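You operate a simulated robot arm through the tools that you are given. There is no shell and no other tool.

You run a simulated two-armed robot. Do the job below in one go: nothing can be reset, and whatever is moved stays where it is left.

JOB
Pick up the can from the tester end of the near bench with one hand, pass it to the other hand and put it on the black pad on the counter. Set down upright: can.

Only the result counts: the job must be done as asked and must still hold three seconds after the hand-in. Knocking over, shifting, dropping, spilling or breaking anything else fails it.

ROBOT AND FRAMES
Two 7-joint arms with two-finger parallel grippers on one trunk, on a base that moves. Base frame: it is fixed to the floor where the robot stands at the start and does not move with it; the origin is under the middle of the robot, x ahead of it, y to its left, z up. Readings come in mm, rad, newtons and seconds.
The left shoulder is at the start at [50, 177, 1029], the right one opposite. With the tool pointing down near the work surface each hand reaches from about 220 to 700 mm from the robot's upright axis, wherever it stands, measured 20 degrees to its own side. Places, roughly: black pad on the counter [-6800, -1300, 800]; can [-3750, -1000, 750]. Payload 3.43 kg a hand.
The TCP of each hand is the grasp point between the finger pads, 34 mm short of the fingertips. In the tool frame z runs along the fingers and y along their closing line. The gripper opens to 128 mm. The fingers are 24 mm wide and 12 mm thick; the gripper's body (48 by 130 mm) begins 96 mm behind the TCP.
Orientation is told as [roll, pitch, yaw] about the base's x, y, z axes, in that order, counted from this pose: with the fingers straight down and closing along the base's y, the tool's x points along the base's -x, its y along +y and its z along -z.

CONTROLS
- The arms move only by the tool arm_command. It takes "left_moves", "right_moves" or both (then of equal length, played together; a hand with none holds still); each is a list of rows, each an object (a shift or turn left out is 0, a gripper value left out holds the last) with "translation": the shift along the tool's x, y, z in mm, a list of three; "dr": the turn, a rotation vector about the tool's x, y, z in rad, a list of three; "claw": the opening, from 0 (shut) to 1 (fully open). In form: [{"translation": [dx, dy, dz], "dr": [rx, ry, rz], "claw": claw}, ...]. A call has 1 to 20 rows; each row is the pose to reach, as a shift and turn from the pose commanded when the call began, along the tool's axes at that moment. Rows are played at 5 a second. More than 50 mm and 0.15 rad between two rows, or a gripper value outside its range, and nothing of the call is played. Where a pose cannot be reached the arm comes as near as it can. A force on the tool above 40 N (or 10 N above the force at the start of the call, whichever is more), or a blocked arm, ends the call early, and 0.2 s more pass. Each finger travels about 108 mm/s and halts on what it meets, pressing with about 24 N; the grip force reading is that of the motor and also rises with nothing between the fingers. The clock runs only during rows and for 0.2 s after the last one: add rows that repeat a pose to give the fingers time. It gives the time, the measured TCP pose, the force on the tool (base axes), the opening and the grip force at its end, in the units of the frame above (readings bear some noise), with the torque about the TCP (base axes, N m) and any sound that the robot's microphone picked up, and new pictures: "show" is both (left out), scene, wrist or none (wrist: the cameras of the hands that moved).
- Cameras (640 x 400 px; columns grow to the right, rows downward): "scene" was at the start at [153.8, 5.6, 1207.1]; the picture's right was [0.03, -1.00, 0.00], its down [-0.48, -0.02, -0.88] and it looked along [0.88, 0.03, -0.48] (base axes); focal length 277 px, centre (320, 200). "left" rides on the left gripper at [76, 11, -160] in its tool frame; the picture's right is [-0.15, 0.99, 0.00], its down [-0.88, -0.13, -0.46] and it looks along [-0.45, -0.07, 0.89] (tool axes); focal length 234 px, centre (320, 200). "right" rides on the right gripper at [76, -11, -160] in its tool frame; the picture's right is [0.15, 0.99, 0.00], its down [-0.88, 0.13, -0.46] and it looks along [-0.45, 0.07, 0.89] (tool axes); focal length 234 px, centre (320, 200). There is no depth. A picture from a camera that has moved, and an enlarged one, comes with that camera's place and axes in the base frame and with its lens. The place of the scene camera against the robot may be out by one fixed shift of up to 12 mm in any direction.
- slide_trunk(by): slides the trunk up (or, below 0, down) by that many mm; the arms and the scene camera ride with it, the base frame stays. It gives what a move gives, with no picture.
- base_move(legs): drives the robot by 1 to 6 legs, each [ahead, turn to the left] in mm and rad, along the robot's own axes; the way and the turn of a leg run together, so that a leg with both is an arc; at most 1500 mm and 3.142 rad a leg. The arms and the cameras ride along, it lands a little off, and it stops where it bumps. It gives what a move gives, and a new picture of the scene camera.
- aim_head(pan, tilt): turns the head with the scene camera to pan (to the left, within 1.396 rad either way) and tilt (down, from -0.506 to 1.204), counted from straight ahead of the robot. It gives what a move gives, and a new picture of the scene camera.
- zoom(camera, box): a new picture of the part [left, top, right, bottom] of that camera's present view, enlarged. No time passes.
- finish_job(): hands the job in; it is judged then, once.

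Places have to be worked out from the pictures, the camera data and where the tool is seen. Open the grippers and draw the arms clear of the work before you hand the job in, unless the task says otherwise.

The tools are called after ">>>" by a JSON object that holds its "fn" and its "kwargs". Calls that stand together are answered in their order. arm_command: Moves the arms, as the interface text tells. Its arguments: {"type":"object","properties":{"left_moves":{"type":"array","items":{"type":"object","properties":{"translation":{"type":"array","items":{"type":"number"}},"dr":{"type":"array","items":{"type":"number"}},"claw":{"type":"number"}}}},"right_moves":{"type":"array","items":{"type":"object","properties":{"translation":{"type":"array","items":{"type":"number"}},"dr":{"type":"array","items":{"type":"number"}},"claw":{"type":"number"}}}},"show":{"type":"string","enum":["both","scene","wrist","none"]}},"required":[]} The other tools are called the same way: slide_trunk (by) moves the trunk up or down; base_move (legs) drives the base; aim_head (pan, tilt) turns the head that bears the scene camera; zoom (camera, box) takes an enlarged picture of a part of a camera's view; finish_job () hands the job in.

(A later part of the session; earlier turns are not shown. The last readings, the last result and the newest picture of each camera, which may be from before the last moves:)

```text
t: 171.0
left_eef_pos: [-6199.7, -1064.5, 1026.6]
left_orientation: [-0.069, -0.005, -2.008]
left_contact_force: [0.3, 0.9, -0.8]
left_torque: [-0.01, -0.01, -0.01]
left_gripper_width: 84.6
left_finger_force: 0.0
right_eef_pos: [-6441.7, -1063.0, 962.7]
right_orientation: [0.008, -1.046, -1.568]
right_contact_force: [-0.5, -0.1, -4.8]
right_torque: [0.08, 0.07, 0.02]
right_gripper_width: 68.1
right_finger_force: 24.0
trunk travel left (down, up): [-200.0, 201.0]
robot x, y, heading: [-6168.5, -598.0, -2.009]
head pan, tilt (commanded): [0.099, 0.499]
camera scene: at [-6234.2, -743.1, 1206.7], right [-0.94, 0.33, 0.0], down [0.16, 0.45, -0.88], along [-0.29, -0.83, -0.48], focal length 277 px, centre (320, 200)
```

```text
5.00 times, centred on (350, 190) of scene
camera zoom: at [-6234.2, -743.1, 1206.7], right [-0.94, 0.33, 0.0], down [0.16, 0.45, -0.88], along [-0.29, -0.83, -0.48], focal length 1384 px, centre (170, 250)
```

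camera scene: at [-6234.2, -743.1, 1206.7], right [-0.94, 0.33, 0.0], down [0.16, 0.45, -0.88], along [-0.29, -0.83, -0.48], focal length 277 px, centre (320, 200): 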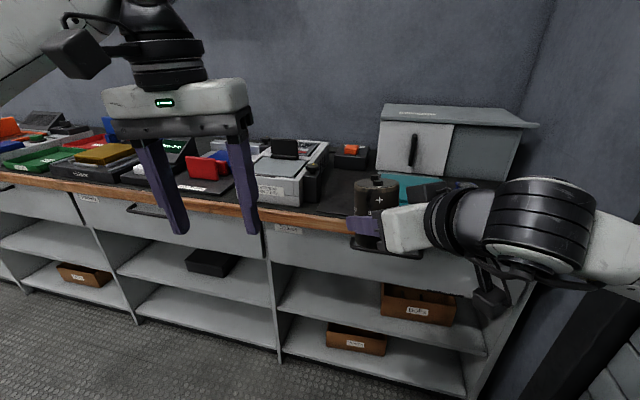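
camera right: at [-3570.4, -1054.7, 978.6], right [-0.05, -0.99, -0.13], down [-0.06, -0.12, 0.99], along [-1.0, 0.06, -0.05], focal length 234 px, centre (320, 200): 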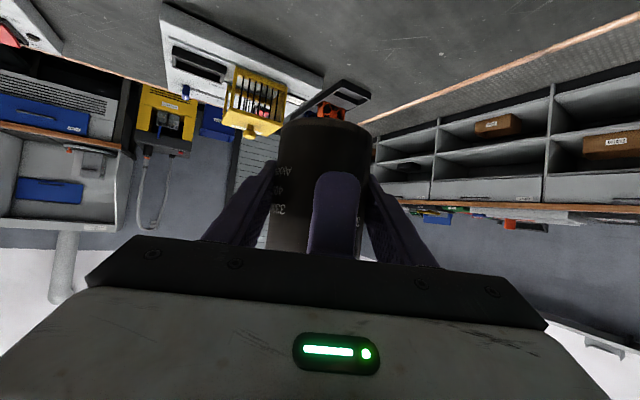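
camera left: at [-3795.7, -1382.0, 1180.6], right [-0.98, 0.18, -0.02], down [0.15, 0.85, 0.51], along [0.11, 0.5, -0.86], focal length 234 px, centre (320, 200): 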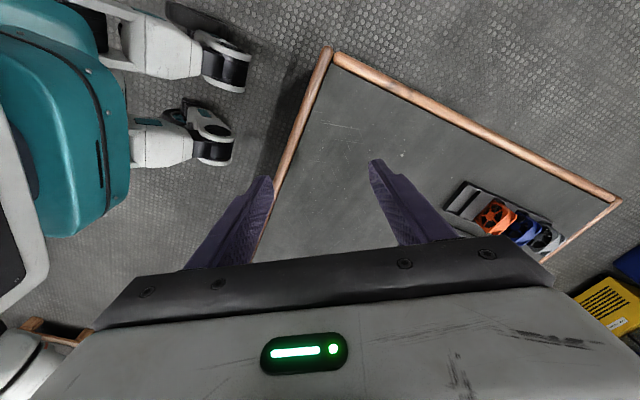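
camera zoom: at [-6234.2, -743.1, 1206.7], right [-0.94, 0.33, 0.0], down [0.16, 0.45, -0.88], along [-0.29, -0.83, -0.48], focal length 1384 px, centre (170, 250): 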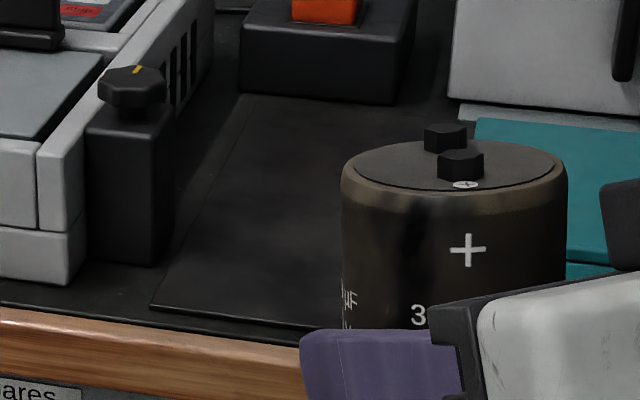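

I can see a thin black mat (pad) on the counter: its left edge starts ≈[-6446,-1385] and runs back ~300 mm, between the white device and the teal box; its right part is hidden by the can. I move away from the door by 150 mm and face the counter squarely.

>>> {"fn": "base_move", "kwargs": {"legs": [[0, 1.42], [150, 0], [0, -1.57]]}}

>>> {"fn": "aim_head", "kwargs": {"pan": -0.15, "tilt": 0.5}}

```text
t: 179.7
left_eef_pos: [-6151.4, -1135.5, 1028.5]
left_orientation: [-0.069, -0.006, -2.168]
left_contact_force: [0.6, 0.0, 0.2]
left_torque: [0.02, -0.04, -0.02]
left_gripper_width: 84.6
left_finger_force: 0.1
right_eef_pos: [-6389.2, -1095.2, 964.1]
right_orientation: [0.011, -1.049, -1.73]
right_contact_force: [0.1, -0.2, -4.9]
right_torque: [0.09, -0.03, 0.03]
right_gripper_width: 68.3
right_finger_force: 24.0
trunk travel left (down, up): [-200.0, 201.0]
robot x, y, heading: [-6046.1, -673.4, -2.167]
head pan, tilt (commanded): [0.099, 0.499]
camera scene: at [-6134.7, -812.8, 1206.9], right [-0.88, 0.48, 0.0], down [0.23, 0.42, -0.88], along [-0.42, -0.77, -0.48], focal length 277 px, centre (320, 200)
```

scene: 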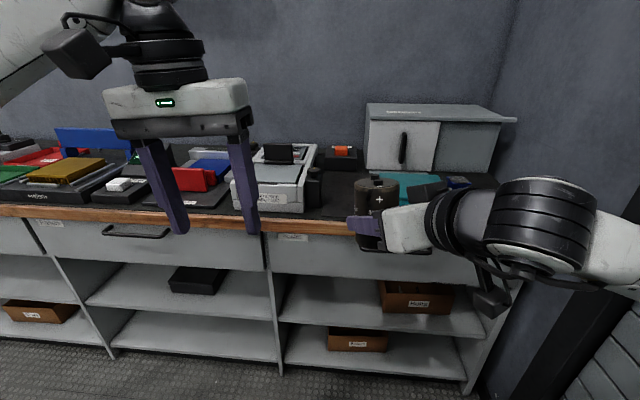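

```text
t: 180.5
left_eef_pos: [-6149.4, -1135.4, 1027.3]
left_orientation: [-0.068, -0.005, -2.169]
left_contact_force: [-0.7, -0.5, 0.2]
left_torque: [0.01, -0.01, 0.04]
left_gripper_width: 84.4
left_finger_force: 0.1
right_eef_pos: [-6390.1, -1095.6, 962.6]
right_orientation: [0.01, -1.049, -1.732]
right_contact_force: [0.5, -0.9, -4.1]
right_torque: [0.07, -0.02, 0.03]
right_gripper_width: 68.4
right_finger_force: 23.9
trunk travel left (down, up): [-200.0, 201.0]
robot x, y, heading: [-6046.4, -677.8, -2.169]
head pan, tilt (commanded): [-0.15, 0.499]
camera scene: at [-6153.1, -799.6, 1206.9], right [-0.73, 0.68, 0.0], down [0.33, 0.35, -0.88], along [-0.6, -0.64, -0.48], focal length 277 px, centre (320, 200)
```

scene: 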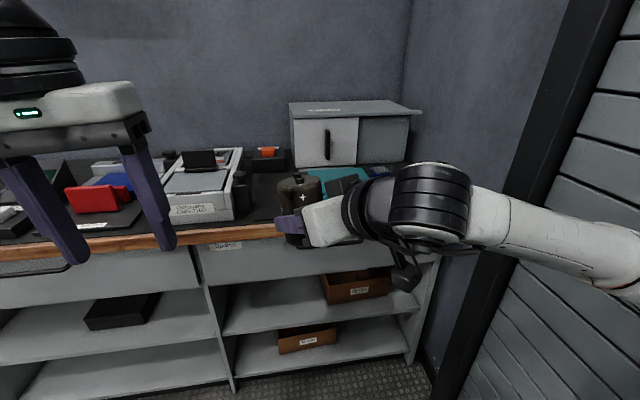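

The right arm hides the pad from the head. I tip the left hand forward (and slightly right) so that its camera looks at the pad region.

>>> {"fn": "arm_command", "kwargs": {"left_moves": [{"dr": [0, -0.12, 0.05]}, {"dr": [0, -0.24, 0.1]}, {"dr": [0, -0.36, 0.15]}, {"dr": [0, -0.48, 0.2]}, {"dr": [0, -0.6, 0.25]}, {"dr": [0, -0.6, 0.25]}], "show": "both"}}

```text
t: 181.9
left_eef_pos: [-6150.4, -1134.6, 1029.1]
left_orientation: [0.01, -0.618, -2.408]
left_contact_force: [0.2, -0.2, -0.1]
left_torque: [0.01, -0.01, 0.01]
left_gripper_width: 84.7
left_finger_force: 0.0
right_eef_pos: [-6389.6, -1094.8, 963.2]
right_orientation: [0.012, -1.05, -1.733]
right_contact_force: [0.7, -0.3, -4.7]
right_torque: [0.13, 0.0, -0.02]
right_gripper_width: 68.2
right_finger_force: 23.6
trunk travel left (down, up): [-200.0, 201.0]
robot x, y, heading: [-6045.4, -677.0, -2.166]
head pan, tilt (commanded): [-0.15, 0.499]
camera scene: at [-6153.1, -799.6, 1206.9], right [-0.73, 0.68, 0.0], down [0.33, 0.35, -0.88], along [-0.6, -0.64, -0.48], focal length 277 px, centre (320, 200)
camera left: at [-6029.5, -1039.3, 1115.0], right [0.58, -0.81, 0.09], down [-0.43, -0.2, 0.88], along [-0.7, -0.55, -0.47], focal length 234 px, centre (320, 200)
```

scene: 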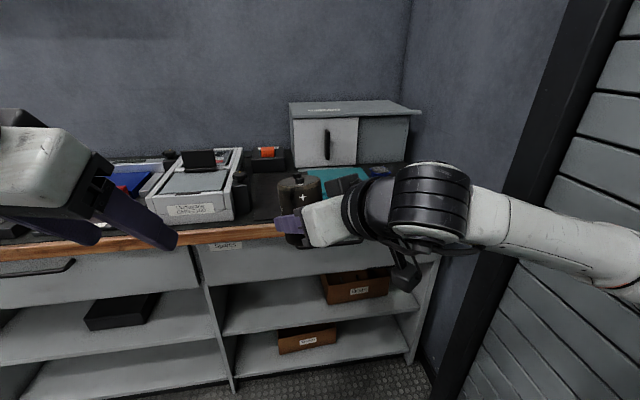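
left: 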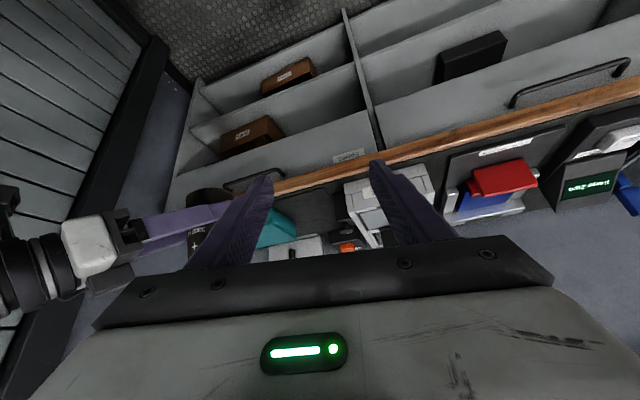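

>>> {"fn": "zoom", "kwargs": {"camera": "left", "box": [180, 140, 380, 265]}}

>>> {"fn": "zoom", "kwargs": {"camera": "scene", "box": [220, 140, 400, 250]}}

```text
3.20 times, centred on (280, 202) of left
camera zoom: at [-6029.5, -1039.3, 1115.0], right [0.58, -0.81, 0.09], down [-0.43, -0.2, 0.88], along [-0.7, -0.55, -0.47], focal length 749 px, centre (448, 192)
```

zoom: 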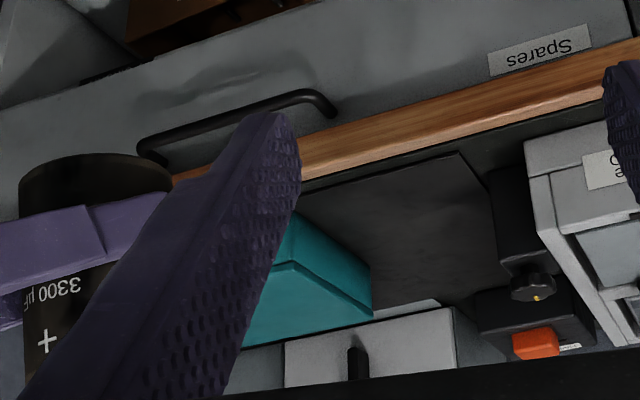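

```text
3.56 times, centred on (310, 195) of scene
camera zoom: at [-6153.1, -799.6, 1206.9], right [-0.73, 0.68, 0.0], down [0.33, 0.35, -0.88], along [-0.6, -0.64, -0.48], focal length 984 px, centre (356, 218)
```

zoom: 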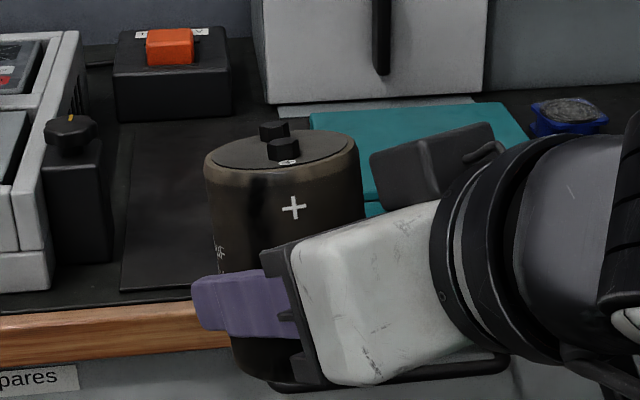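

I see the black pad: its front-left corner ≈[-6446,-1380], lying between the white device and the teal box. To see its right end I lower the right hand 150 mm (still well in front of the counter) out of the head's sight line.

>>> {"fn": "arm_command", "kwargs": {"right_moves": [{"translation": [32.5, 0, 18.7]}, {"translation": [65, 0, 37.3]}, {"translation": [97.5, 0, 56]}, {"translation": [130, 0, 74.6]}, {"translation": [130, 0, 74.6]}], "show": "scene"}}

>>> {"fn": "zoom", "kwargs": {"camera": "scene", "box": [220, 120, 460, 270]}}

```text
t: 183.1
left_eef_pos: [-6149.6, -1134.7, 1028.7]
left_orientation: [0.008, -0.617, -2.407]
left_contact_force: [0.2, 0.1, -0.1]
left_torque: [0.01, -0.01, 0.01]
left_gripper_width: 84.3
left_finger_force: 0.1
right_eef_pos: [-6388.3, -1094.2, 811.8]
right_orientation: [0.01, -1.049, -1.73]
right_contact_force: [0.5, 0.4, -5.4]
right_torque: [0.08, -0.01, -0.03]
right_gripper_width: 68.4
right_finger_force: 23.6
trunk travel left (down, up): [-200.0, 201.0]
robot x, y, heading: [-6046.8, -679.2, -2.17]
head pan, tilt (commanded): [-0.15, 0.499]
camera scene: at [-6153.1, -799.6, 1206.9], right [-0.73, 0.68, 0.0], down [0.33, 0.35, -0.88], along [-0.6, -0.64, -0.48], focal length 277 px, centre (320, 200)
```

scene: 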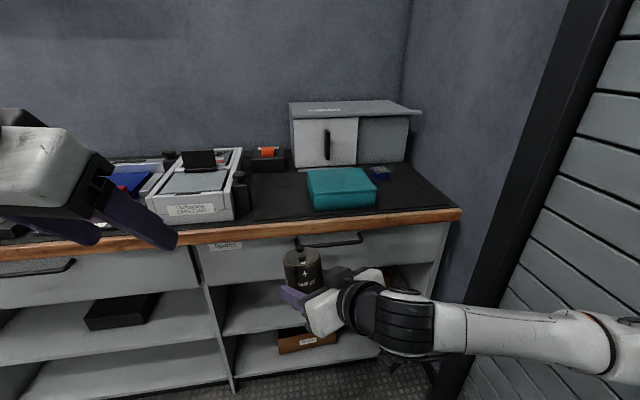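

```text
2.67 times, centred on (340, 195) of scene
camera zoom: at [-6153.1, -799.6, 1206.9], right [-0.73, 0.68, 0.0], down [0.33, 0.35, -0.88], along [-0.6, -0.64, -0.48], focal length 738 px, centre (267, 213)
```

zoom: 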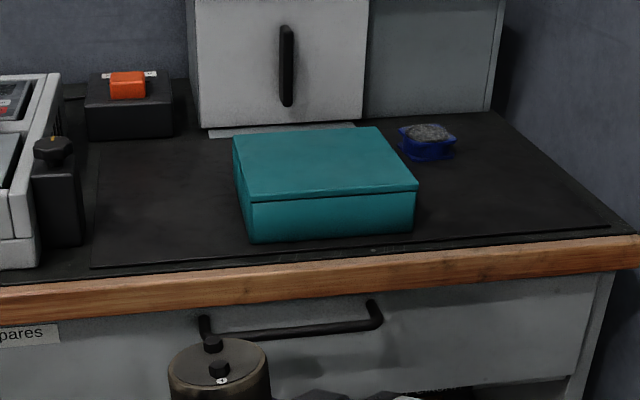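

Now it's clear: the black pad is a large mat (≈575×330 mm) with the teal box in its middle and a blue dish at right; its left part (≈165 mm wide between the pad's left edge and the teal box) is free. I'll place at about [-6565,-1413], approaching square to the counter. First raise the right hand again and straighten the left.

>>> {"fn": "arm_command", "kwargs": {"left_moves": [{"dr": [0, 0.12, -0.05]}, {"dr": [0, 0.24, -0.1]}, {"dr": [0, 0.36, -0.15]}, {"dr": [0, 0.48, -0.2]}, {"dr": [0, 0.6, -0.25]}, {"dr": [0, 0.6, -0.25]}], "right_moves": [{"translation": [-32.5, 0, -18.7]}, {"translation": [-65, 0, -37.3]}, {"translation": [-97.5, 0, -56]}, {"translation": [-130, 0, -74.6]}, {"translation": [-130, 0, -74.6]}, {"translation": [-130, 0, -74.6]}], "show": "none"}}

>>> {"fn": "arm_command", "kwargs": {"left_moves": [{"translation": [35, 15, 0]}, {"translation": [70, 30, 0]}, {"translation": [105, 45, 0]}, {"translation": [140, 60, 0]}, {"translation": [140, 60, 0]}], "show": "scene"}}

```text
t: 184.5
left_eef_pos: [-6150.7, -1134.6, 1028.0]
left_orientation: [-0.068, -0.006, -2.168]
left_contact_force: [-0.5, 0.5, 1.4]
left_torque: [-0.04, -0.02, -0.02]
left_gripper_width: 84.9
left_finger_force: 0.0
right_eef_pos: [-6391.5, -1093.2, 963.2]
right_orientation: [0.012, -1.05, -1.732]
right_contact_force: [0.1, 0.5, -5.6]
right_torque: [0.08, -0.01, -0.02]
right_gripper_width: 68.3
right_finger_force: 24.3
trunk travel left (down, up): [-200.0, 201.0]
robot x, y, heading: [-6044.6, -675.9, -2.17]
head pan, tilt (commanded): [-0.15, 0.499]
```

```text
t: 185.7
left_eef_pos: [-6021.9, -1053.0, 1025.2]
left_orientation: [-0.068, -0.004, -2.17]
left_contact_force: [-0.5, -0.2, -0.3]
left_torque: [0.01, -0.04, -0.02]
left_gripper_width: 84.4
left_finger_force: 0.1
right_eef_pos: [-6391.6, -1094.9, 963.2]
right_orientation: [0.012, -1.049, -1.731]
right_contact_force: [-0.7, -0.1, -5.4]
right_torque: [0.07, 0.0, -0.02]
right_gripper_width: 68.3
right_finger_force: 24.0
trunk travel left (down, up): [-200.0, 201.0]
robot x, y, heading: [-6047.4, -674.3, -2.164]
head pan, tilt (commanded): [-0.15, 0.499]
camera scene: at [-6153.1, -799.6, 1206.9], right [-0.73, 0.68, 0.0], down [0.33, 0.35, -0.88], along [-0.6, -0.64, -0.48], focal length 277 px, centre (320, 200)
```

scene: 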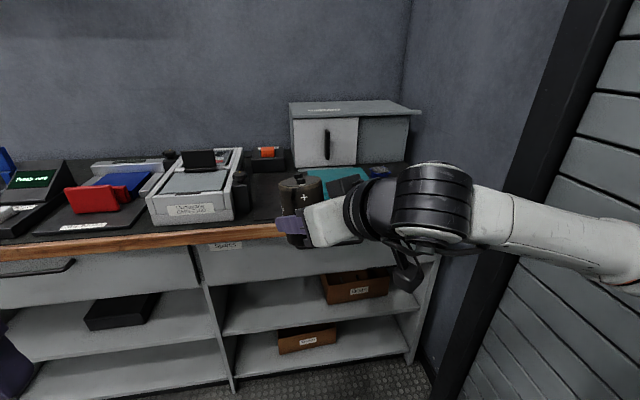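

I now reposition: face away along the counter, drive 437 mm, turn right to heading ≈ -2.60 (so the right hand's axis is square to the counter), and advance part of the way.

>>> {"fn": "base_move", "kwargs": {"legs": [[0, 1.67], [437, 0], [0, -2.105], [300, 0]]}}

>>> {"fn": "aim_head", "kwargs": {"pan": 0.15, "tilt": 0.55}}

```text
t: 199.1
left_eef_pos: [-6047.8, -1385.1, 1023.3]
left_orientation: [-0.068, -0.005, -2.597]
left_contact_force: [0.4, 0.1, -0.3]
left_torque: [0.05, -0.02, -0.02]
left_gripper_width: 84.6
left_finger_force: 0.1
right_eef_pos: [-6399.8, -1267.5, 963.7]
right_orientation: [0.009, -1.05, -2.159]
right_contact_force: [-0.5, -0.9, -4.5]
right_torque: [0.08, -0.03, -0.02]
right_gripper_width: 68.3
right_finger_force: 24.1
trunk travel left (down, up): [-200.0, 201.0]
robot x, y, heading: [-5909.7, -1033.4, -2.598]
head pan, tilt (commanded): [-0.15, 0.499]
camera scene: at [-6062.6, -1102.1, 1206.9], right [-0.38, 0.92, 0.0], down [0.44, 0.18, -0.88], along [-0.81, -0.34, -0.48], focal length 277 px, centre (320, 200)
```

scene: 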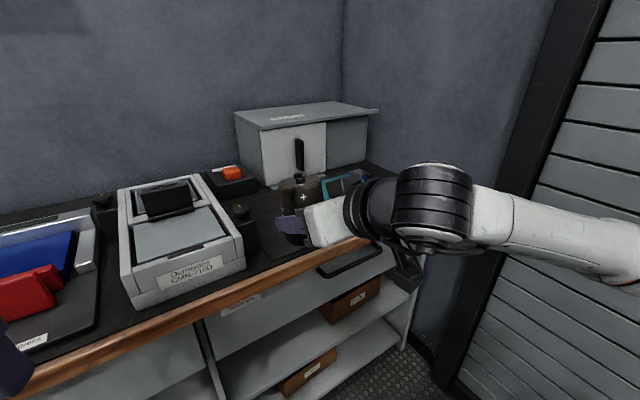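

```text
t: 199.9
left_eef_pos: [-6047.7, -1384.2, 1025.0]
left_orientation: [-0.067, -0.007, -2.597]
left_contact_force: [-0.1, 0.6, 0.0]
left_torque: [-0.01, 0.03, -0.01]
left_gripper_width: 84.5
left_finger_force: 0.1
right_eef_pos: [-6399.7, -1267.5, 962.7]
right_orientation: [0.01, -1.047, -2.159]
right_contact_force: [-0.4, -0.9, -4.9]
right_torque: [0.08, -0.01, 0.02]
right_gripper_width: 68.2
right_finger_force: 24.2
trunk travel left (down, up): [-200.0, 201.0]
robot x, y, heading: [-5913.1, -1031.7, -2.596]
head pan, tilt (commanded): [0.15, 0.55]
camera scene: at [-6047.4, -1124.4, 1202.4], right [-0.64, 0.77, 0.0], down [0.4, 0.33, -0.85], along [-0.65, -0.55, -0.52], focal length 277 px, centre (320, 200)
```

scene: 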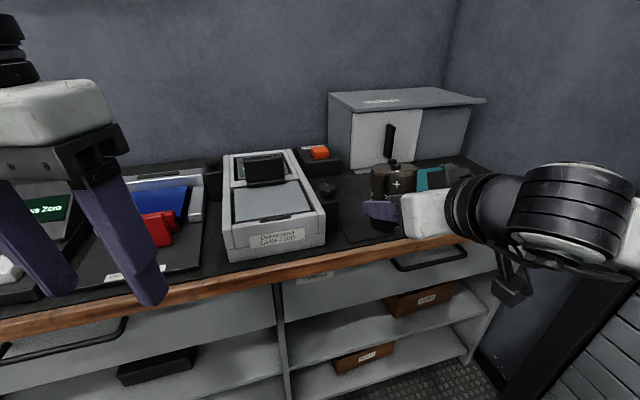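

Right-hand axis is now square to the counter (yaw -2.159). I advance 130 mm more; then the remaining ~99 mm is an arm motion.

>>> {"fn": "base_move", "kwargs": {"legs": [[130, 0]]}}

>>> {"fn": "aim_head", "kwargs": {"pan": 0.0, "tilt": 0.6}}

>>> {"fn": "zoom", "kwargs": {"camera": "scene", "box": [200, 120, 440, 270]}}

>>> {"fn": "zoom", "kwargs": {"camera": "right", "box": [0, 0, 640, 400]}}

```text
t: 201.2
left_eef_pos: [-6159.8, -1451.5, 1023.0]
left_orientation: [-0.067, -0.006, -2.598]
left_contact_force: [-0.4, -0.4, 0.4]
left_torque: [0.02, 0.0, -0.01]
left_gripper_width: 84.6
left_finger_force: 0.0
right_eef_pos: [-6510.6, -1335.3, 962.6]
right_orientation: [0.01, -1.048, -2.161]
right_contact_force: [-0.5, 0.4, -4.6]
right_torque: [0.12, -0.06, 0.02]
right_gripper_width: 68.3
right_finger_force: 24.3
trunk travel left (down, up): [-200.0, 201.0]
robot x, y, heading: [-6023.9, -1101.2, -2.602]
head pan, tilt (commanded): [0.15, 0.55]
camera scene: at [-6158.7, -1191.8, 1202.3], right [-0.64, 0.77, 0.0], down [0.4, 0.34, -0.85], along [-0.65, -0.55, -0.52], focal length 277 px, centre (320, 200)
```

scene: 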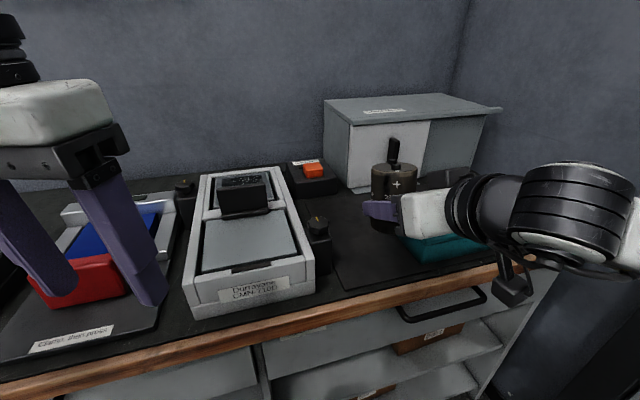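

```text
t: 201.8
left_eef_pos: [-6158.0, -1451.1, 1024.6]
left_orientation: [-0.066, -0.006, -2.599]
left_contact_force: [0.0, 0.7, -0.3]
left_torque: [-0.01, -0.01, 0.03]
left_gripper_width: 84.8
left_finger_force: 0.1
right_eef_pos: [-6512.1, -1334.0, 962.0]
right_orientation: [0.01, -1.048, -2.161]
right_contact_force: [-0.2, -0.1, -5.8]
right_torque: [0.04, -0.03, 0.02]
right_gripper_width: 68.2
right_finger_force: 24.2
trunk travel left (down, up): [-200.0, 201.0]
robot x, y, heading: [-6019.3, -1101.1, -2.596]
head pan, tilt (commanded): [0.0, 0.6]
camera scene: at [-6164.9, -1180.0, 1197.9], right [-0.52, 0.85, 0.0], down [0.48, 0.29, -0.82], along [-0.71, -0.43, -0.57], focal length 277 px, centre (320, 200)
```

scene: 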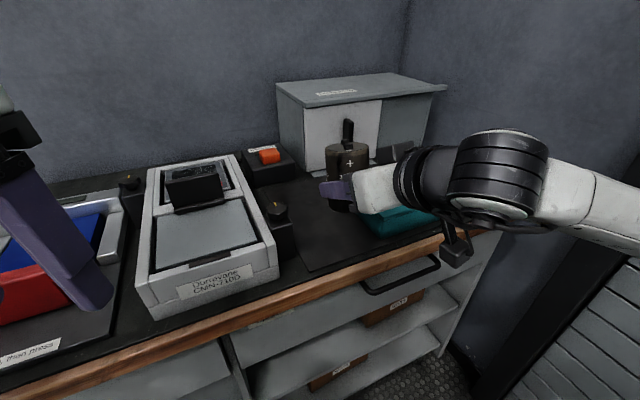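

```text
2.67 times, centred on (320, 195) of scene
camera zoom: at [-6164.9, -1180.0, 1197.9], right [-0.52, 0.85, 0.0], down [0.48, 0.29, -0.82], along [-0.71, -0.43, -0.57], focal length 738 px, centre (320, 213)
```

zoom: 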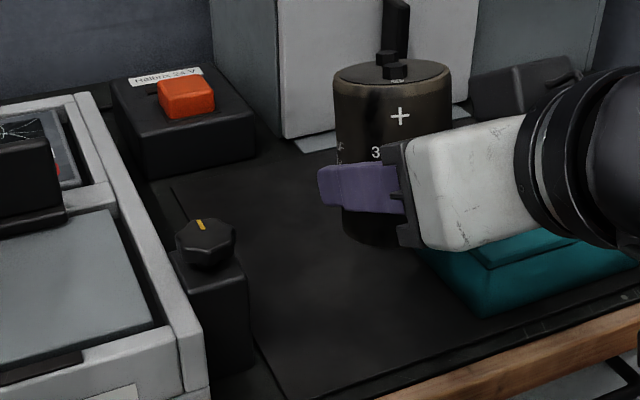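

```text
1.00 times, centred on (320, 200) of right (not enlarged: the box is as wide or as high as the picture)
camera zoom: at [-6423.7, -1180.8, 976.6], right [0.87, -0.48, -0.12], down [0.08, -0.11, 0.99], along [-0.49, -0.87, -0.05], focal length 234 px, centre (320, 200)
```

zoom: 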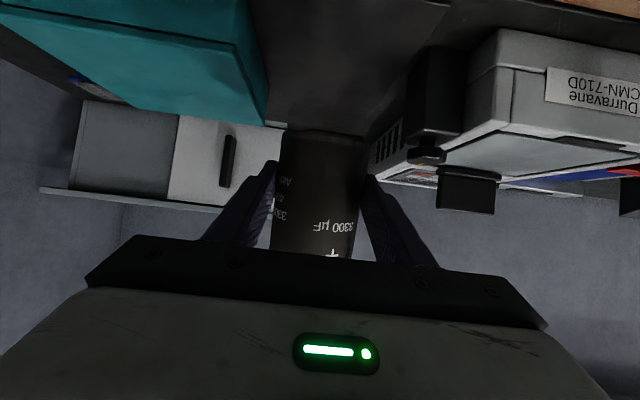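

The geometry agrees: free spot centre ≈[-6572,-1413] between the pad's left edge and the teal box. I move the can horizontally ~99 mm forward above it (can bottom ≈ z 914, above all neighbours).

>>> {"fn": "arm_command", "kwargs": {"right_moves": [{"translation": [-12.4, -1.7, 21.4]}, {"translation": [-24.7, -3.4, 42.8]}, {"translation": [-37, -5, 64.3]}, {"translation": [-49.4, -6.7, 85.7]}, {"translation": [-49.4, -6.7, 85.7]}], "show": "both"}}

>>> {"fn": "zoom", "kwargs": {"camera": "scene", "box": [220, 100, 460, 250]}}

```text
t: 203.1
left_eef_pos: [-6158.1, -1452.4, 1024.3]
left_orientation: [-0.069, -0.006, -2.598]
left_contact_force: [-0.9, 0.4, 0.8]
left_torque: [-0.04, 0.03, 0.0]
left_gripper_width: 84.7
left_finger_force: 0.1
right_eef_pos: [-6571.5, -1414.6, 964.2]
right_orientation: [0.011, -1.047, -2.159]
right_contact_force: [-0.2, -0.2, -5.0]
right_torque: [0.1, -0.08, 0.0]
right_gripper_width: 68.1
right_finger_force: 24.4
trunk travel left (down, up): [-200.0, 201.0]
robot x, y, heading: [-6022.3, -1098.1, -2.593]
head pan, tilt (commanded): [0.0, 0.6]
camera scene: at [-6165.0, -1180.0, 1197.8], right [-0.52, 0.86, 0.0], down [0.48, 0.29, -0.82], along [-0.71, -0.43, -0.57], focal length 277 px, centre (320, 200)
camera right: at [-6484.6, -1261.2, 977.7], right [0.87, -0.48, -0.12], down [0.08, -0.11, 0.99], along [-0.49, -0.87, -0.05], focal length 234 px, centre (320, 200)
```

scene: 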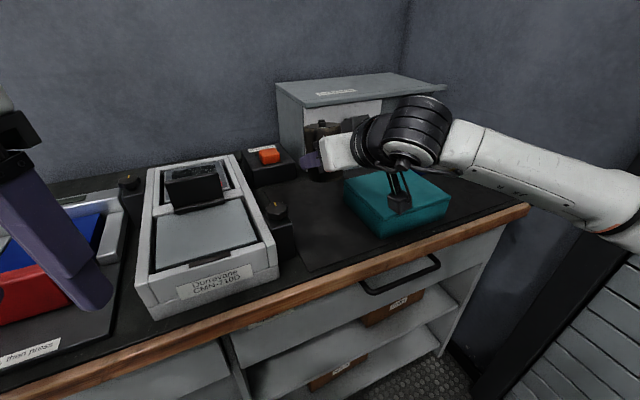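
right: 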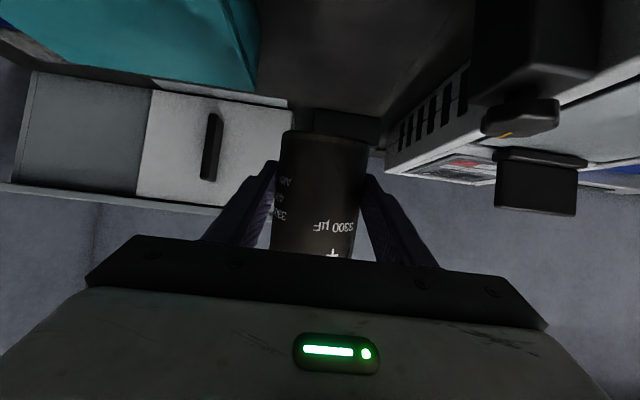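

```text
2.67 times, centred on (340, 175) of scene
camera zoom: at [-6165.0, -1180.0, 1197.8], right [-0.52, 0.86, 0.0], down [0.48, 0.29, -0.82], along [-0.71, -0.43, -0.57], focal length 738 px, centre (267, 267)
```

zoom: 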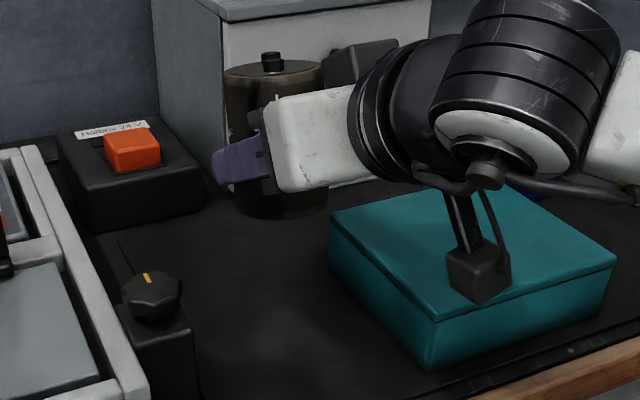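

Well placed above the spot. I descend 85 mm straight down and check.

>>> {"fn": "arm_command", "kwargs": {"right_moves": [{"translation": [17.3, 0, 10]}, {"translation": [34.7, 0, 20]}, {"translation": [52, 0, 30]}, {"translation": [65, 0, 37.5]}, {"translation": [73.6, 0, 42.4]}, {"translation": [73.6, 0, 42.4]}], "show": "both"}}

>>> {"fn": "zoom", "kwargs": {"camera": "scene", "box": [220, 120, 460, 270]}}

```text
t: 204.4
left_eef_pos: [-6159.2, -1451.4, 1024.1]
left_orientation: [-0.069, -0.007, -2.598]
left_contact_force: [-1.0, -0.8, -0.6]
left_torque: [-0.01, 0.02, 0.0]
left_gripper_width: 84.5
left_finger_force: 0.1
right_eef_pos: [-6568.5, -1414.3, 877.8]
right_orientation: [0.011, -1.047, -2.162]
right_contact_force: [-0.1, 0.6, -5.0]
right_torque: [0.08, -0.07, 0.01]
right_gripper_width: 68.5
right_finger_force: 23.8
trunk travel left (down, up): [-200.0, 201.0]
robot x, y, heading: [-6024.9, -1101.5, -2.597]
head pan, tilt (commanded): [0.0, 0.6]
camera scene: at [-6165.0, -1180.0, 1197.8], right [-0.52, 0.86, 0.0], down [0.48, 0.29, -0.82], along [-0.71, -0.43, -0.57], focal length 277 px, centre (320, 200)
camera right: at [-6483.2, -1260.4, 892.0], right [0.87, -0.48, -0.12], down [0.08, -0.11, 0.99], along [-0.49, -0.87, -0.05], focal length 234 px, centre (320, 200)
```

scene: 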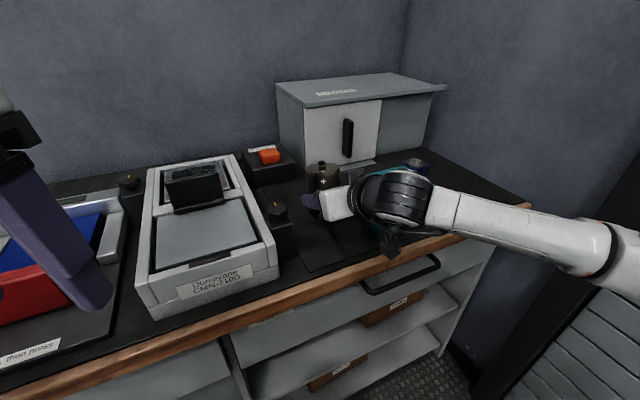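
right: 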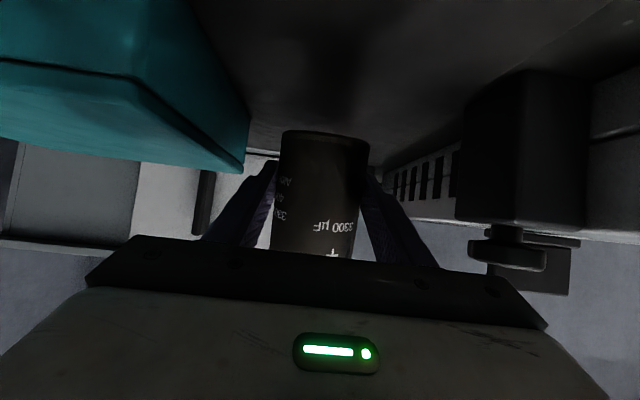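

```text
2.67 times, centred on (340, 195) of scene
camera zoom: at [-6165.0, -1180.0, 1197.8], right [-0.52, 0.86, 0.0], down [0.48, 0.29, -0.82], along [-0.71, -0.43, -0.57], focal length 738 px, centre (267, 213)
```

zoom: 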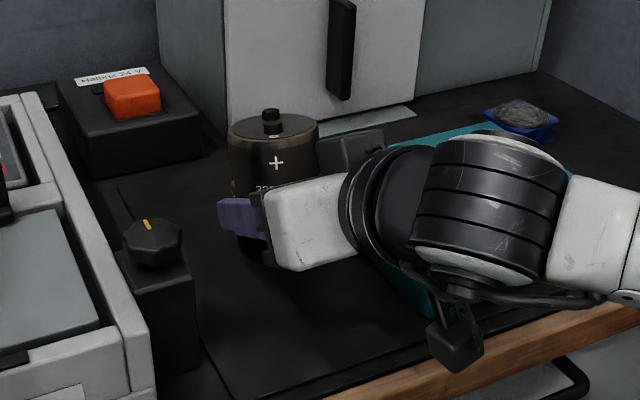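

Can bottom is still ~30 mm above the pad by my estimate. I go down another 18 mm slowly and check the force.

>>> {"fn": "arm_command", "kwargs": {"right_moves": [{"translation": [5.2, 0, 3]}, {"translation": [10.4, 0, 6]}, {"translation": [15.6, 0, 9]}, {"translation": [15.6, 0, 9]}], "show": "wrist"}}

>>> {"fn": "zoom", "kwargs": {"camera": "right", "box": [200, 60, 440, 210]}}

```text
t: 205.4
left_eef_pos: [-6158.6, -1452.1, 1024.0]
left_orientation: [-0.069, -0.006, -2.597]
left_contact_force: [-0.3, -0.6, -0.9]
left_torque: [0.0, 0.0, -0.02]
left_gripper_width: 84.5
left_finger_force: 0.0
right_eef_pos: [-6570.3, -1414.3, 859.1]
right_orientation: [0.01, -1.047, -2.158]
right_contact_force: [0.2, -0.8, -5.1]
right_torque: [0.08, -0.06, 0.0]
right_gripper_width: 68.2
right_finger_force: 24.4
trunk travel left (down, up): [-200.0, 201.0]
robot x, y, heading: [-6022.7, -1099.3, -2.598]
head pan, tilt (commanded): [0.0, 0.6]
camera right: at [-6483.6, -1260.4, 874.1], right [0.87, -0.48, -0.12], down [0.08, -0.11, 0.99], along [-0.49, -0.87, -0.05], focal length 234 px, centre (320, 200)
```

right: 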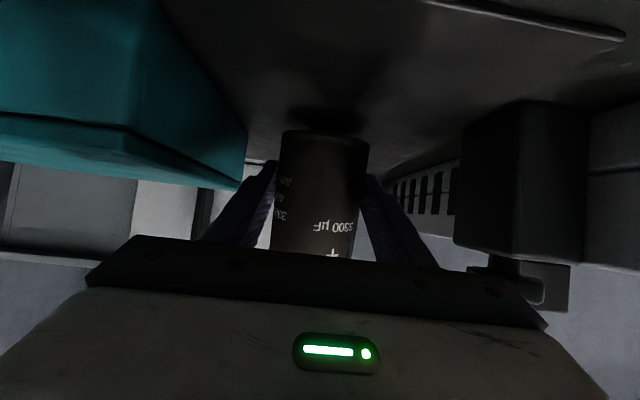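

```text
2.67 times, centred on (320, 135) of right
camera zoom: at [-6483.6, -1260.4, 874.1], right [0.87, -0.48, -0.12], down [0.08, -0.11, 0.99], along [-0.49, -0.87, -0.05], focal length 624 px, centre (320, 373)
```

zoom: 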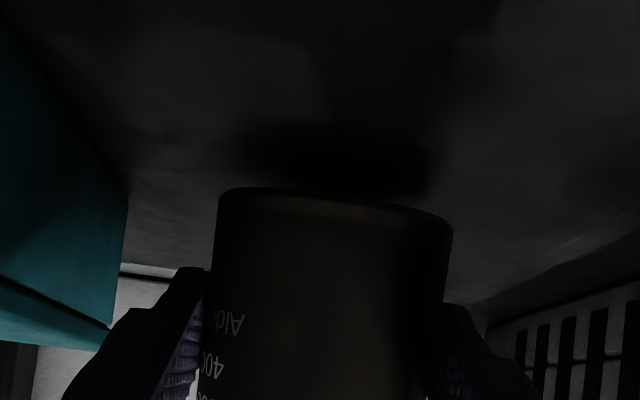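

Shadow shows a small remaining gap. I descend another 9 mm in 3 mm steps, reading the force.

>>> {"fn": "arm_command", "kwargs": {"right_moves": [{"translation": [2.6, 0, 1.5]}, {"translation": [5.2, 0, 3]}, {"translation": [7.8, 0, 4.5]}, {"translation": [7.8, 0, 4.5]}], "show": "wrist"}}

```text
t: 206.4
left_eef_pos: [-6158.0, -1451.4, 1024.1]
left_orientation: [-0.069, -0.007, -2.597]
left_contact_force: [-0.5, -0.3, 1.0]
left_torque: [-0.01, 0.02, -0.01]
left_gripper_width: 84.5
left_finger_force: 0.0
right_eef_pos: [-6569.4, -1414.8, 854.8]
right_orientation: [0.008, -1.057, -2.157]
right_contact_force: [-1.8, 1.1, 8.1]
right_torque: [-0.27, 0.38, -0.04]
right_gripper_width: 68.3
right_finger_force: 23.9
trunk travel left (down, up): [-200.0, 201.0]
robot x, y, heading: [-6021.7, -1096.7, -2.598]
head pan, tilt (commanded): [0.0, 0.6]
camera right: at [-6483.2, -1260.1, 867.7], right [0.87, -0.48, -0.12], down [0.09, -0.1, 0.99], along [-0.49, -0.87, -0.05], focal length 234 px, centre (320, 200)
```

right: 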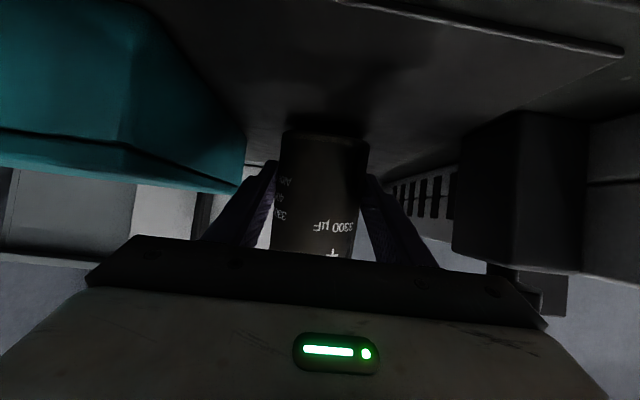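

The can has touched down on the pad (force went from −5 to +8 N at TCP z≈855). I ease up 3 mm to relax the push, then check.

>>> {"fn": "arm_command", "kwargs": {"right_moves": [{"translation": [-1.3, 0, -0.75]}, {"translation": [-2.6, 0, -1.5]}, {"translation": [-2.6, 0, -1.5]}], "show": "both"}}

>>> {"fn": "zoom", "kwargs": {"camera": "scene", "box": [240, 130, 400, 250]}}

>>> {"fn": "zoom", "kwargs": {"camera": "right", "box": [200, 60, 440, 210]}}

```text
t: 207.2
left_eef_pos: [-6156.7, -1450.7, 1024.0]
left_orientation: [-0.069, -0.006, -2.596]
left_contact_force: [0.0, -0.1, 0.1]
left_torque: [0.01, -0.01, -0.01]
left_gripper_width: 84.5
left_finger_force: 0.1
right_eef_pos: [-6569.9, -1414.5, 854.9]
right_orientation: [0.009, -1.049, -2.159]
right_contact_force: [-3.3, -2.2, 7.6]
right_torque: [-0.46, 0.47, -0.01]
right_gripper_width: 68.2
right_finger_force: 24.1
trunk travel left (down, up): [-200.0, 201.0]
robot x, y, heading: [-6022.1, -1100.0, -2.596]
head pan, tilt (commanded): [0.0, 0.6]
camera scene: at [-6164.2, -1179.5, 1198.0], right [-0.52, 0.86, 0.0], down [0.48, 0.29, -0.83], along [-0.71, -0.43, -0.56], focal length 277 px, centre (320, 200)
camera right: at [-6482.8, -1260.1, 868.9], right [0.87, -0.48, -0.12], down [0.08, -0.1, 0.99], along [-0.49, -0.87, -0.05], focal length 234 px, centre (320, 200)
```

scene: 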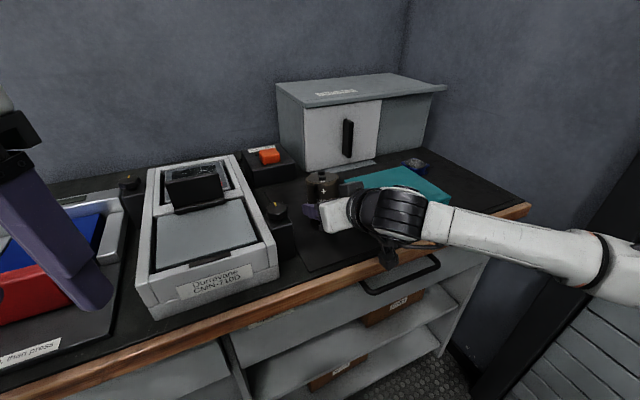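
right: 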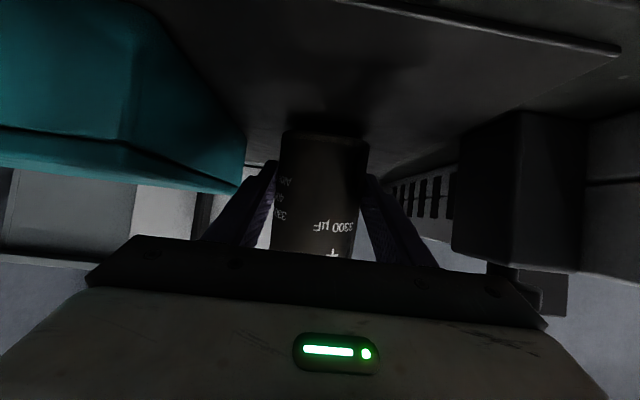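

```text
3.33 times, centred on (320, 190) of scene
camera zoom: at [-6164.2, -1179.5, 1198.0], right [-0.52, 0.86, 0.0], down [0.48, 0.29, -0.83], along [-0.71, -0.43, -0.56], focal length 923 px, centre (320, 233)
```

zoom: 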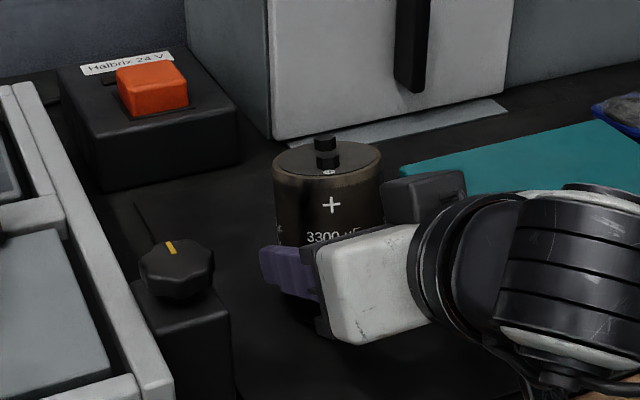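

```text
2.67 times, centred on (320, 135) of right
camera zoom: at [-6482.8, -1260.1, 868.9], right [0.87, -0.48, -0.12], down [0.08, -0.1, 0.99], along [-0.49, -0.87, -0.05], focal length 624 px, centre (320, 373)
```

zoom: 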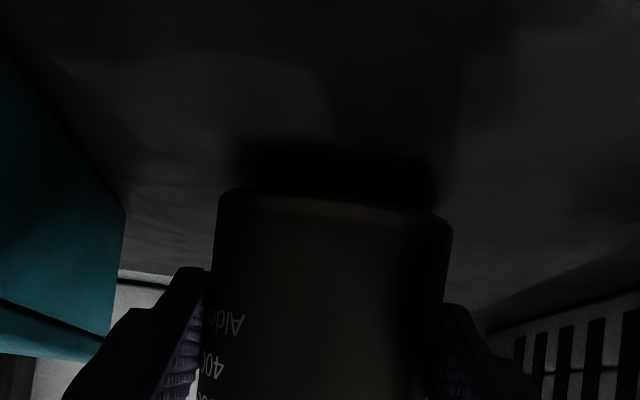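

Force remains +7.6 N with the load on the can's far edge, so it may be tilted very slightly. I ease up another 3 mm.

>>> {"fn": "arm_command", "kwargs": {"right_moves": [{"translation": [-1.3, 0, -0.75]}, {"translation": [-2.6, 0, -1.5]}, {"translation": [-2.6, 0, -1.5]}, {"translation": [-2.6, 0, -1.5]}], "show": "none"}}

```text
t: 208.2
left_eef_pos: [-6158.2, -1452.3, 1024.0]
left_orientation: [-0.068, -0.006, -2.598]
left_contact_force: [0.4, -0.1, 0.1]
left_torque: [0.01, 0.0, 0.01]
left_gripper_width: 84.8
left_finger_force: 0.0
right_eef_pos: [-6568.3, -1414.2, 854.3]
right_orientation: [0.011, -1.047, -2.161]
right_contact_force: [0.6, 1.5, -1.3]
right_torque: [-0.01, 0.04, -0.05]
right_gripper_width: 68.3
right_finger_force: 24.4
trunk travel left (down, up): [-200.0, 201.0]
robot x, y, heading: [-6017.3, -1097.4, -2.597]
head pan, tilt (commanded): [0.0, 0.6]
```

Light contact now (−1.3 N, no torque): the can rests on the pad. I open the right gripper to ~96 mm.

>>> {"fn": "arm_command", "kwargs": {"right_moves": [{"translation": [0, 0, 0], "claw": 0.6}, {"translation": [0, 0, 0], "claw": 0.7}, {"translation": [0, 0, 0], "claw": 0.76}, {"translation": [0, 0, 0], "claw": 0.76}, {"translation": [0, 0, 0], "claw": 0.76}], "show": "both"}}

>>> {"fn": "zoom", "kwargs": {"camera": "scene", "box": [240, 130, 400, 250]}}

>>> {"fn": "zoom", "kwargs": {"camera": "right", "box": [160, 60, 480, 260]}}

```text
t: 209.4
left_eef_pos: [-6158.0, -1451.2, 1023.7]
left_orientation: [-0.068, -0.007, -2.598]
left_contact_force: [0.3, 0.1, -0.2]
left_torque: [-0.02, 0.0, 0.04]
left_gripper_width: 84.7
left_finger_force: 0.0
right_eef_pos: [-6569.7, -1413.9, 857.7]
right_orientation: [0.011, -1.05, -2.159]
right_contact_force: [-1.4, -0.7, -0.5]
right_torque: [0.0, -0.04, 0.02]
right_gripper_width: 97.3
right_finger_force: 0.0
trunk travel left (down, up): [-200.0, 201.0]
robot x, y, heading: [-6019.1, -1103.7, -2.597]
head pan, tilt (commanded): [0.0, 0.6]
camera scene: at [-6164.6, -1179.7, 1197.9], right [-0.52, 0.86, 0.0], down [0.48, 0.29, -0.83], along [-0.71, -0.43, -0.56], focal length 277 px, centre (320, 200)
camera right: at [-6482.7, -1260.1, 871.3], right [0.87, -0.48, -0.12], down [0.08, -0.11, 0.99], along [-0.49, -0.87, -0.05], focal length 234 px, centre (320, 200)
```

scene: 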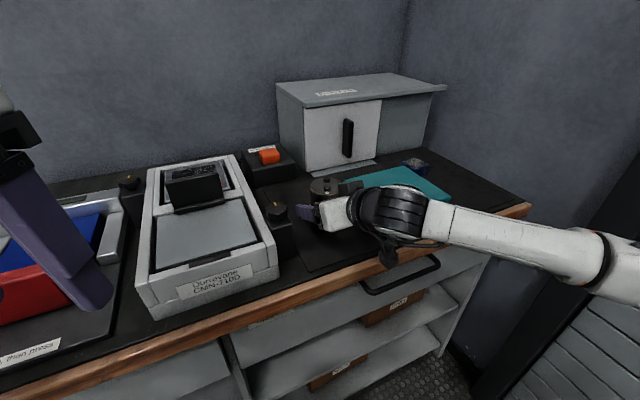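
right: 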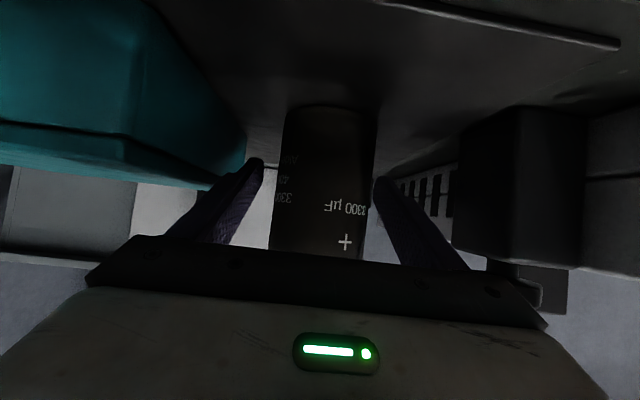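

```text
3.33 times, centred on (320, 190) of scene
camera zoom: at [-6164.6, -1179.7, 1197.9], right [-0.52, 0.86, 0.0], down [0.48, 0.29, -0.83], along [-0.71, -0.43, -0.56], focal length 923 px, centre (320, 233)
```

zoom: 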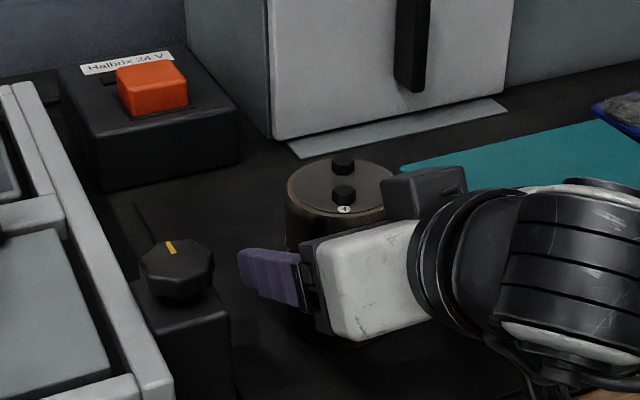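

```text
2.00 times, centred on (320, 160) of right
camera zoom: at [-6482.7, -1260.1, 871.3], right [0.87, -0.48, -0.12], down [0.08, -0.11, 0.99], along [-0.49, -0.87, -0.05], focal length 468 px, centre (320, 280)
```

zoom: 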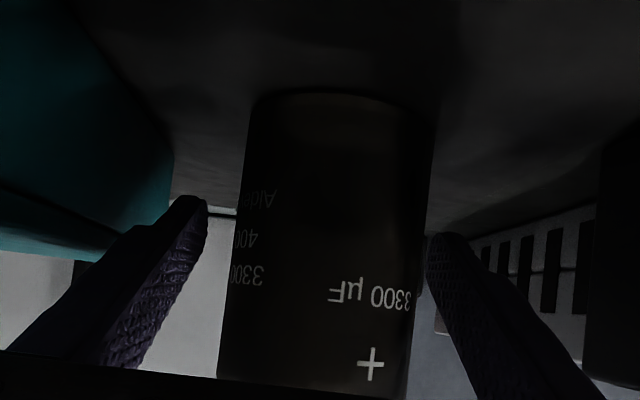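

On release the can settled upright (its top ellipse now matches the viewing angle), standing on the pad near [-6585,-1420], with finger gaps of ~13–20 mm each side. I retreat the right hand along its own axis.

>>> {"fn": "arm_command", "kwargs": {"right_moves": [{"translation": [0, 0, -10]}, {"translation": [0, 0, -25]}, {"translation": [0, 0, -45]}, {"translation": [0, 0, -70]}, {"translation": [0, 0, -95]}, {"translation": [0, 0, -120]}, {"translation": [0, 0, -150]}, {"translation": [0, 0, -150]}], "show": "both"}}

>>> {"fn": "zoom", "kwargs": {"camera": "scene", "box": [240, 130, 440, 280]}}

>>> {"fn": "zoom", "kwargs": {"camera": "right", "box": [160, 40, 480, 240]}}

```text
t: 211.2
left_eef_pos: [-6159.3, -1451.9, 1024.1]
left_orientation: [-0.069, -0.007, -2.596]
left_contact_force: [-0.5, 0.5, -0.1]
left_torque: [0.0, 0.01, 0.01]
left_gripper_width: 84.5
left_finger_force: 0.0
right_eef_pos: [-6499.0, -1302.9, 932.8]
right_orientation: [0.01, -1.049, -2.159]
right_contact_force: [1.7, -0.4, 0.3]
right_torque: [-0.03, 0.0, 0.02]
right_gripper_width: 97.3
right_finger_force: 0.0
trunk travel left (down, up): [-200.0, 201.0]
robot x, y, heading: [-6020.3, -1102.8, -2.597]
head pan, tilt (commanded): [0.0, 0.6]
camera scene: at [-6164.6, -1179.7, 1197.9], right [-0.52, 0.86, 0.0], down [0.48, 0.29, -0.83], along [-0.71, -0.43, -0.56], focal length 277 px, centre (320, 200)
camera right: at [-6411.8, -1150.0, 946.6], right [0.87, -0.48, -0.12], down [0.08, -0.11, 0.99], along [-0.49, -0.87, -0.05], focal length 234 px, centre (320, 200)
```

scene: 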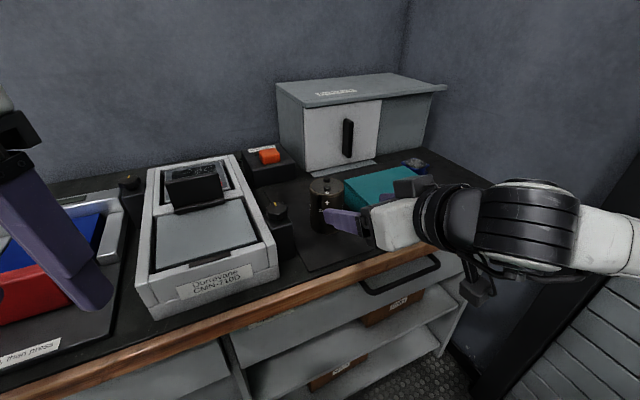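
right: 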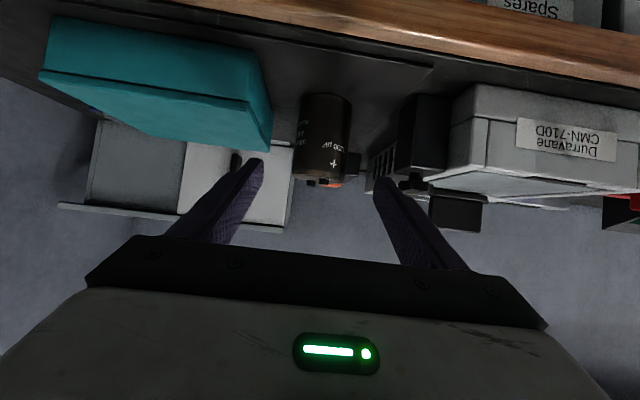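

```text
2.67 times, centred on (340, 205) of scene
camera zoom: at [-6164.6, -1179.7, 1197.9], right [-0.52, 0.86, 0.0], down [0.48, 0.29, -0.83], along [-0.71, -0.43, -0.56], focal length 738 px, centre (267, 187)
```

zoom: 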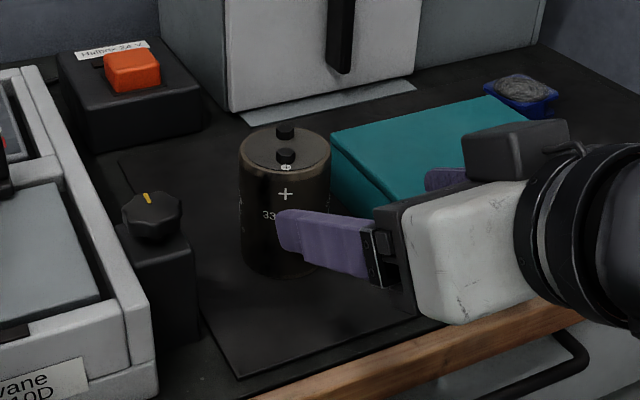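

```text
2.00 times, centred on (320, 140) of right
camera zoom: at [-6411.8, -1150.0, 946.6], right [0.87, -0.48, -0.12], down [0.08, -0.11, 0.99], along [-0.49, -0.87, -0.05], focal length 468 px, centre (320, 320)
```

zoom: 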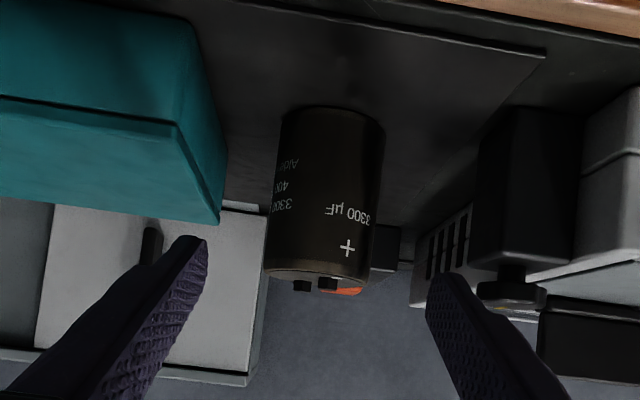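

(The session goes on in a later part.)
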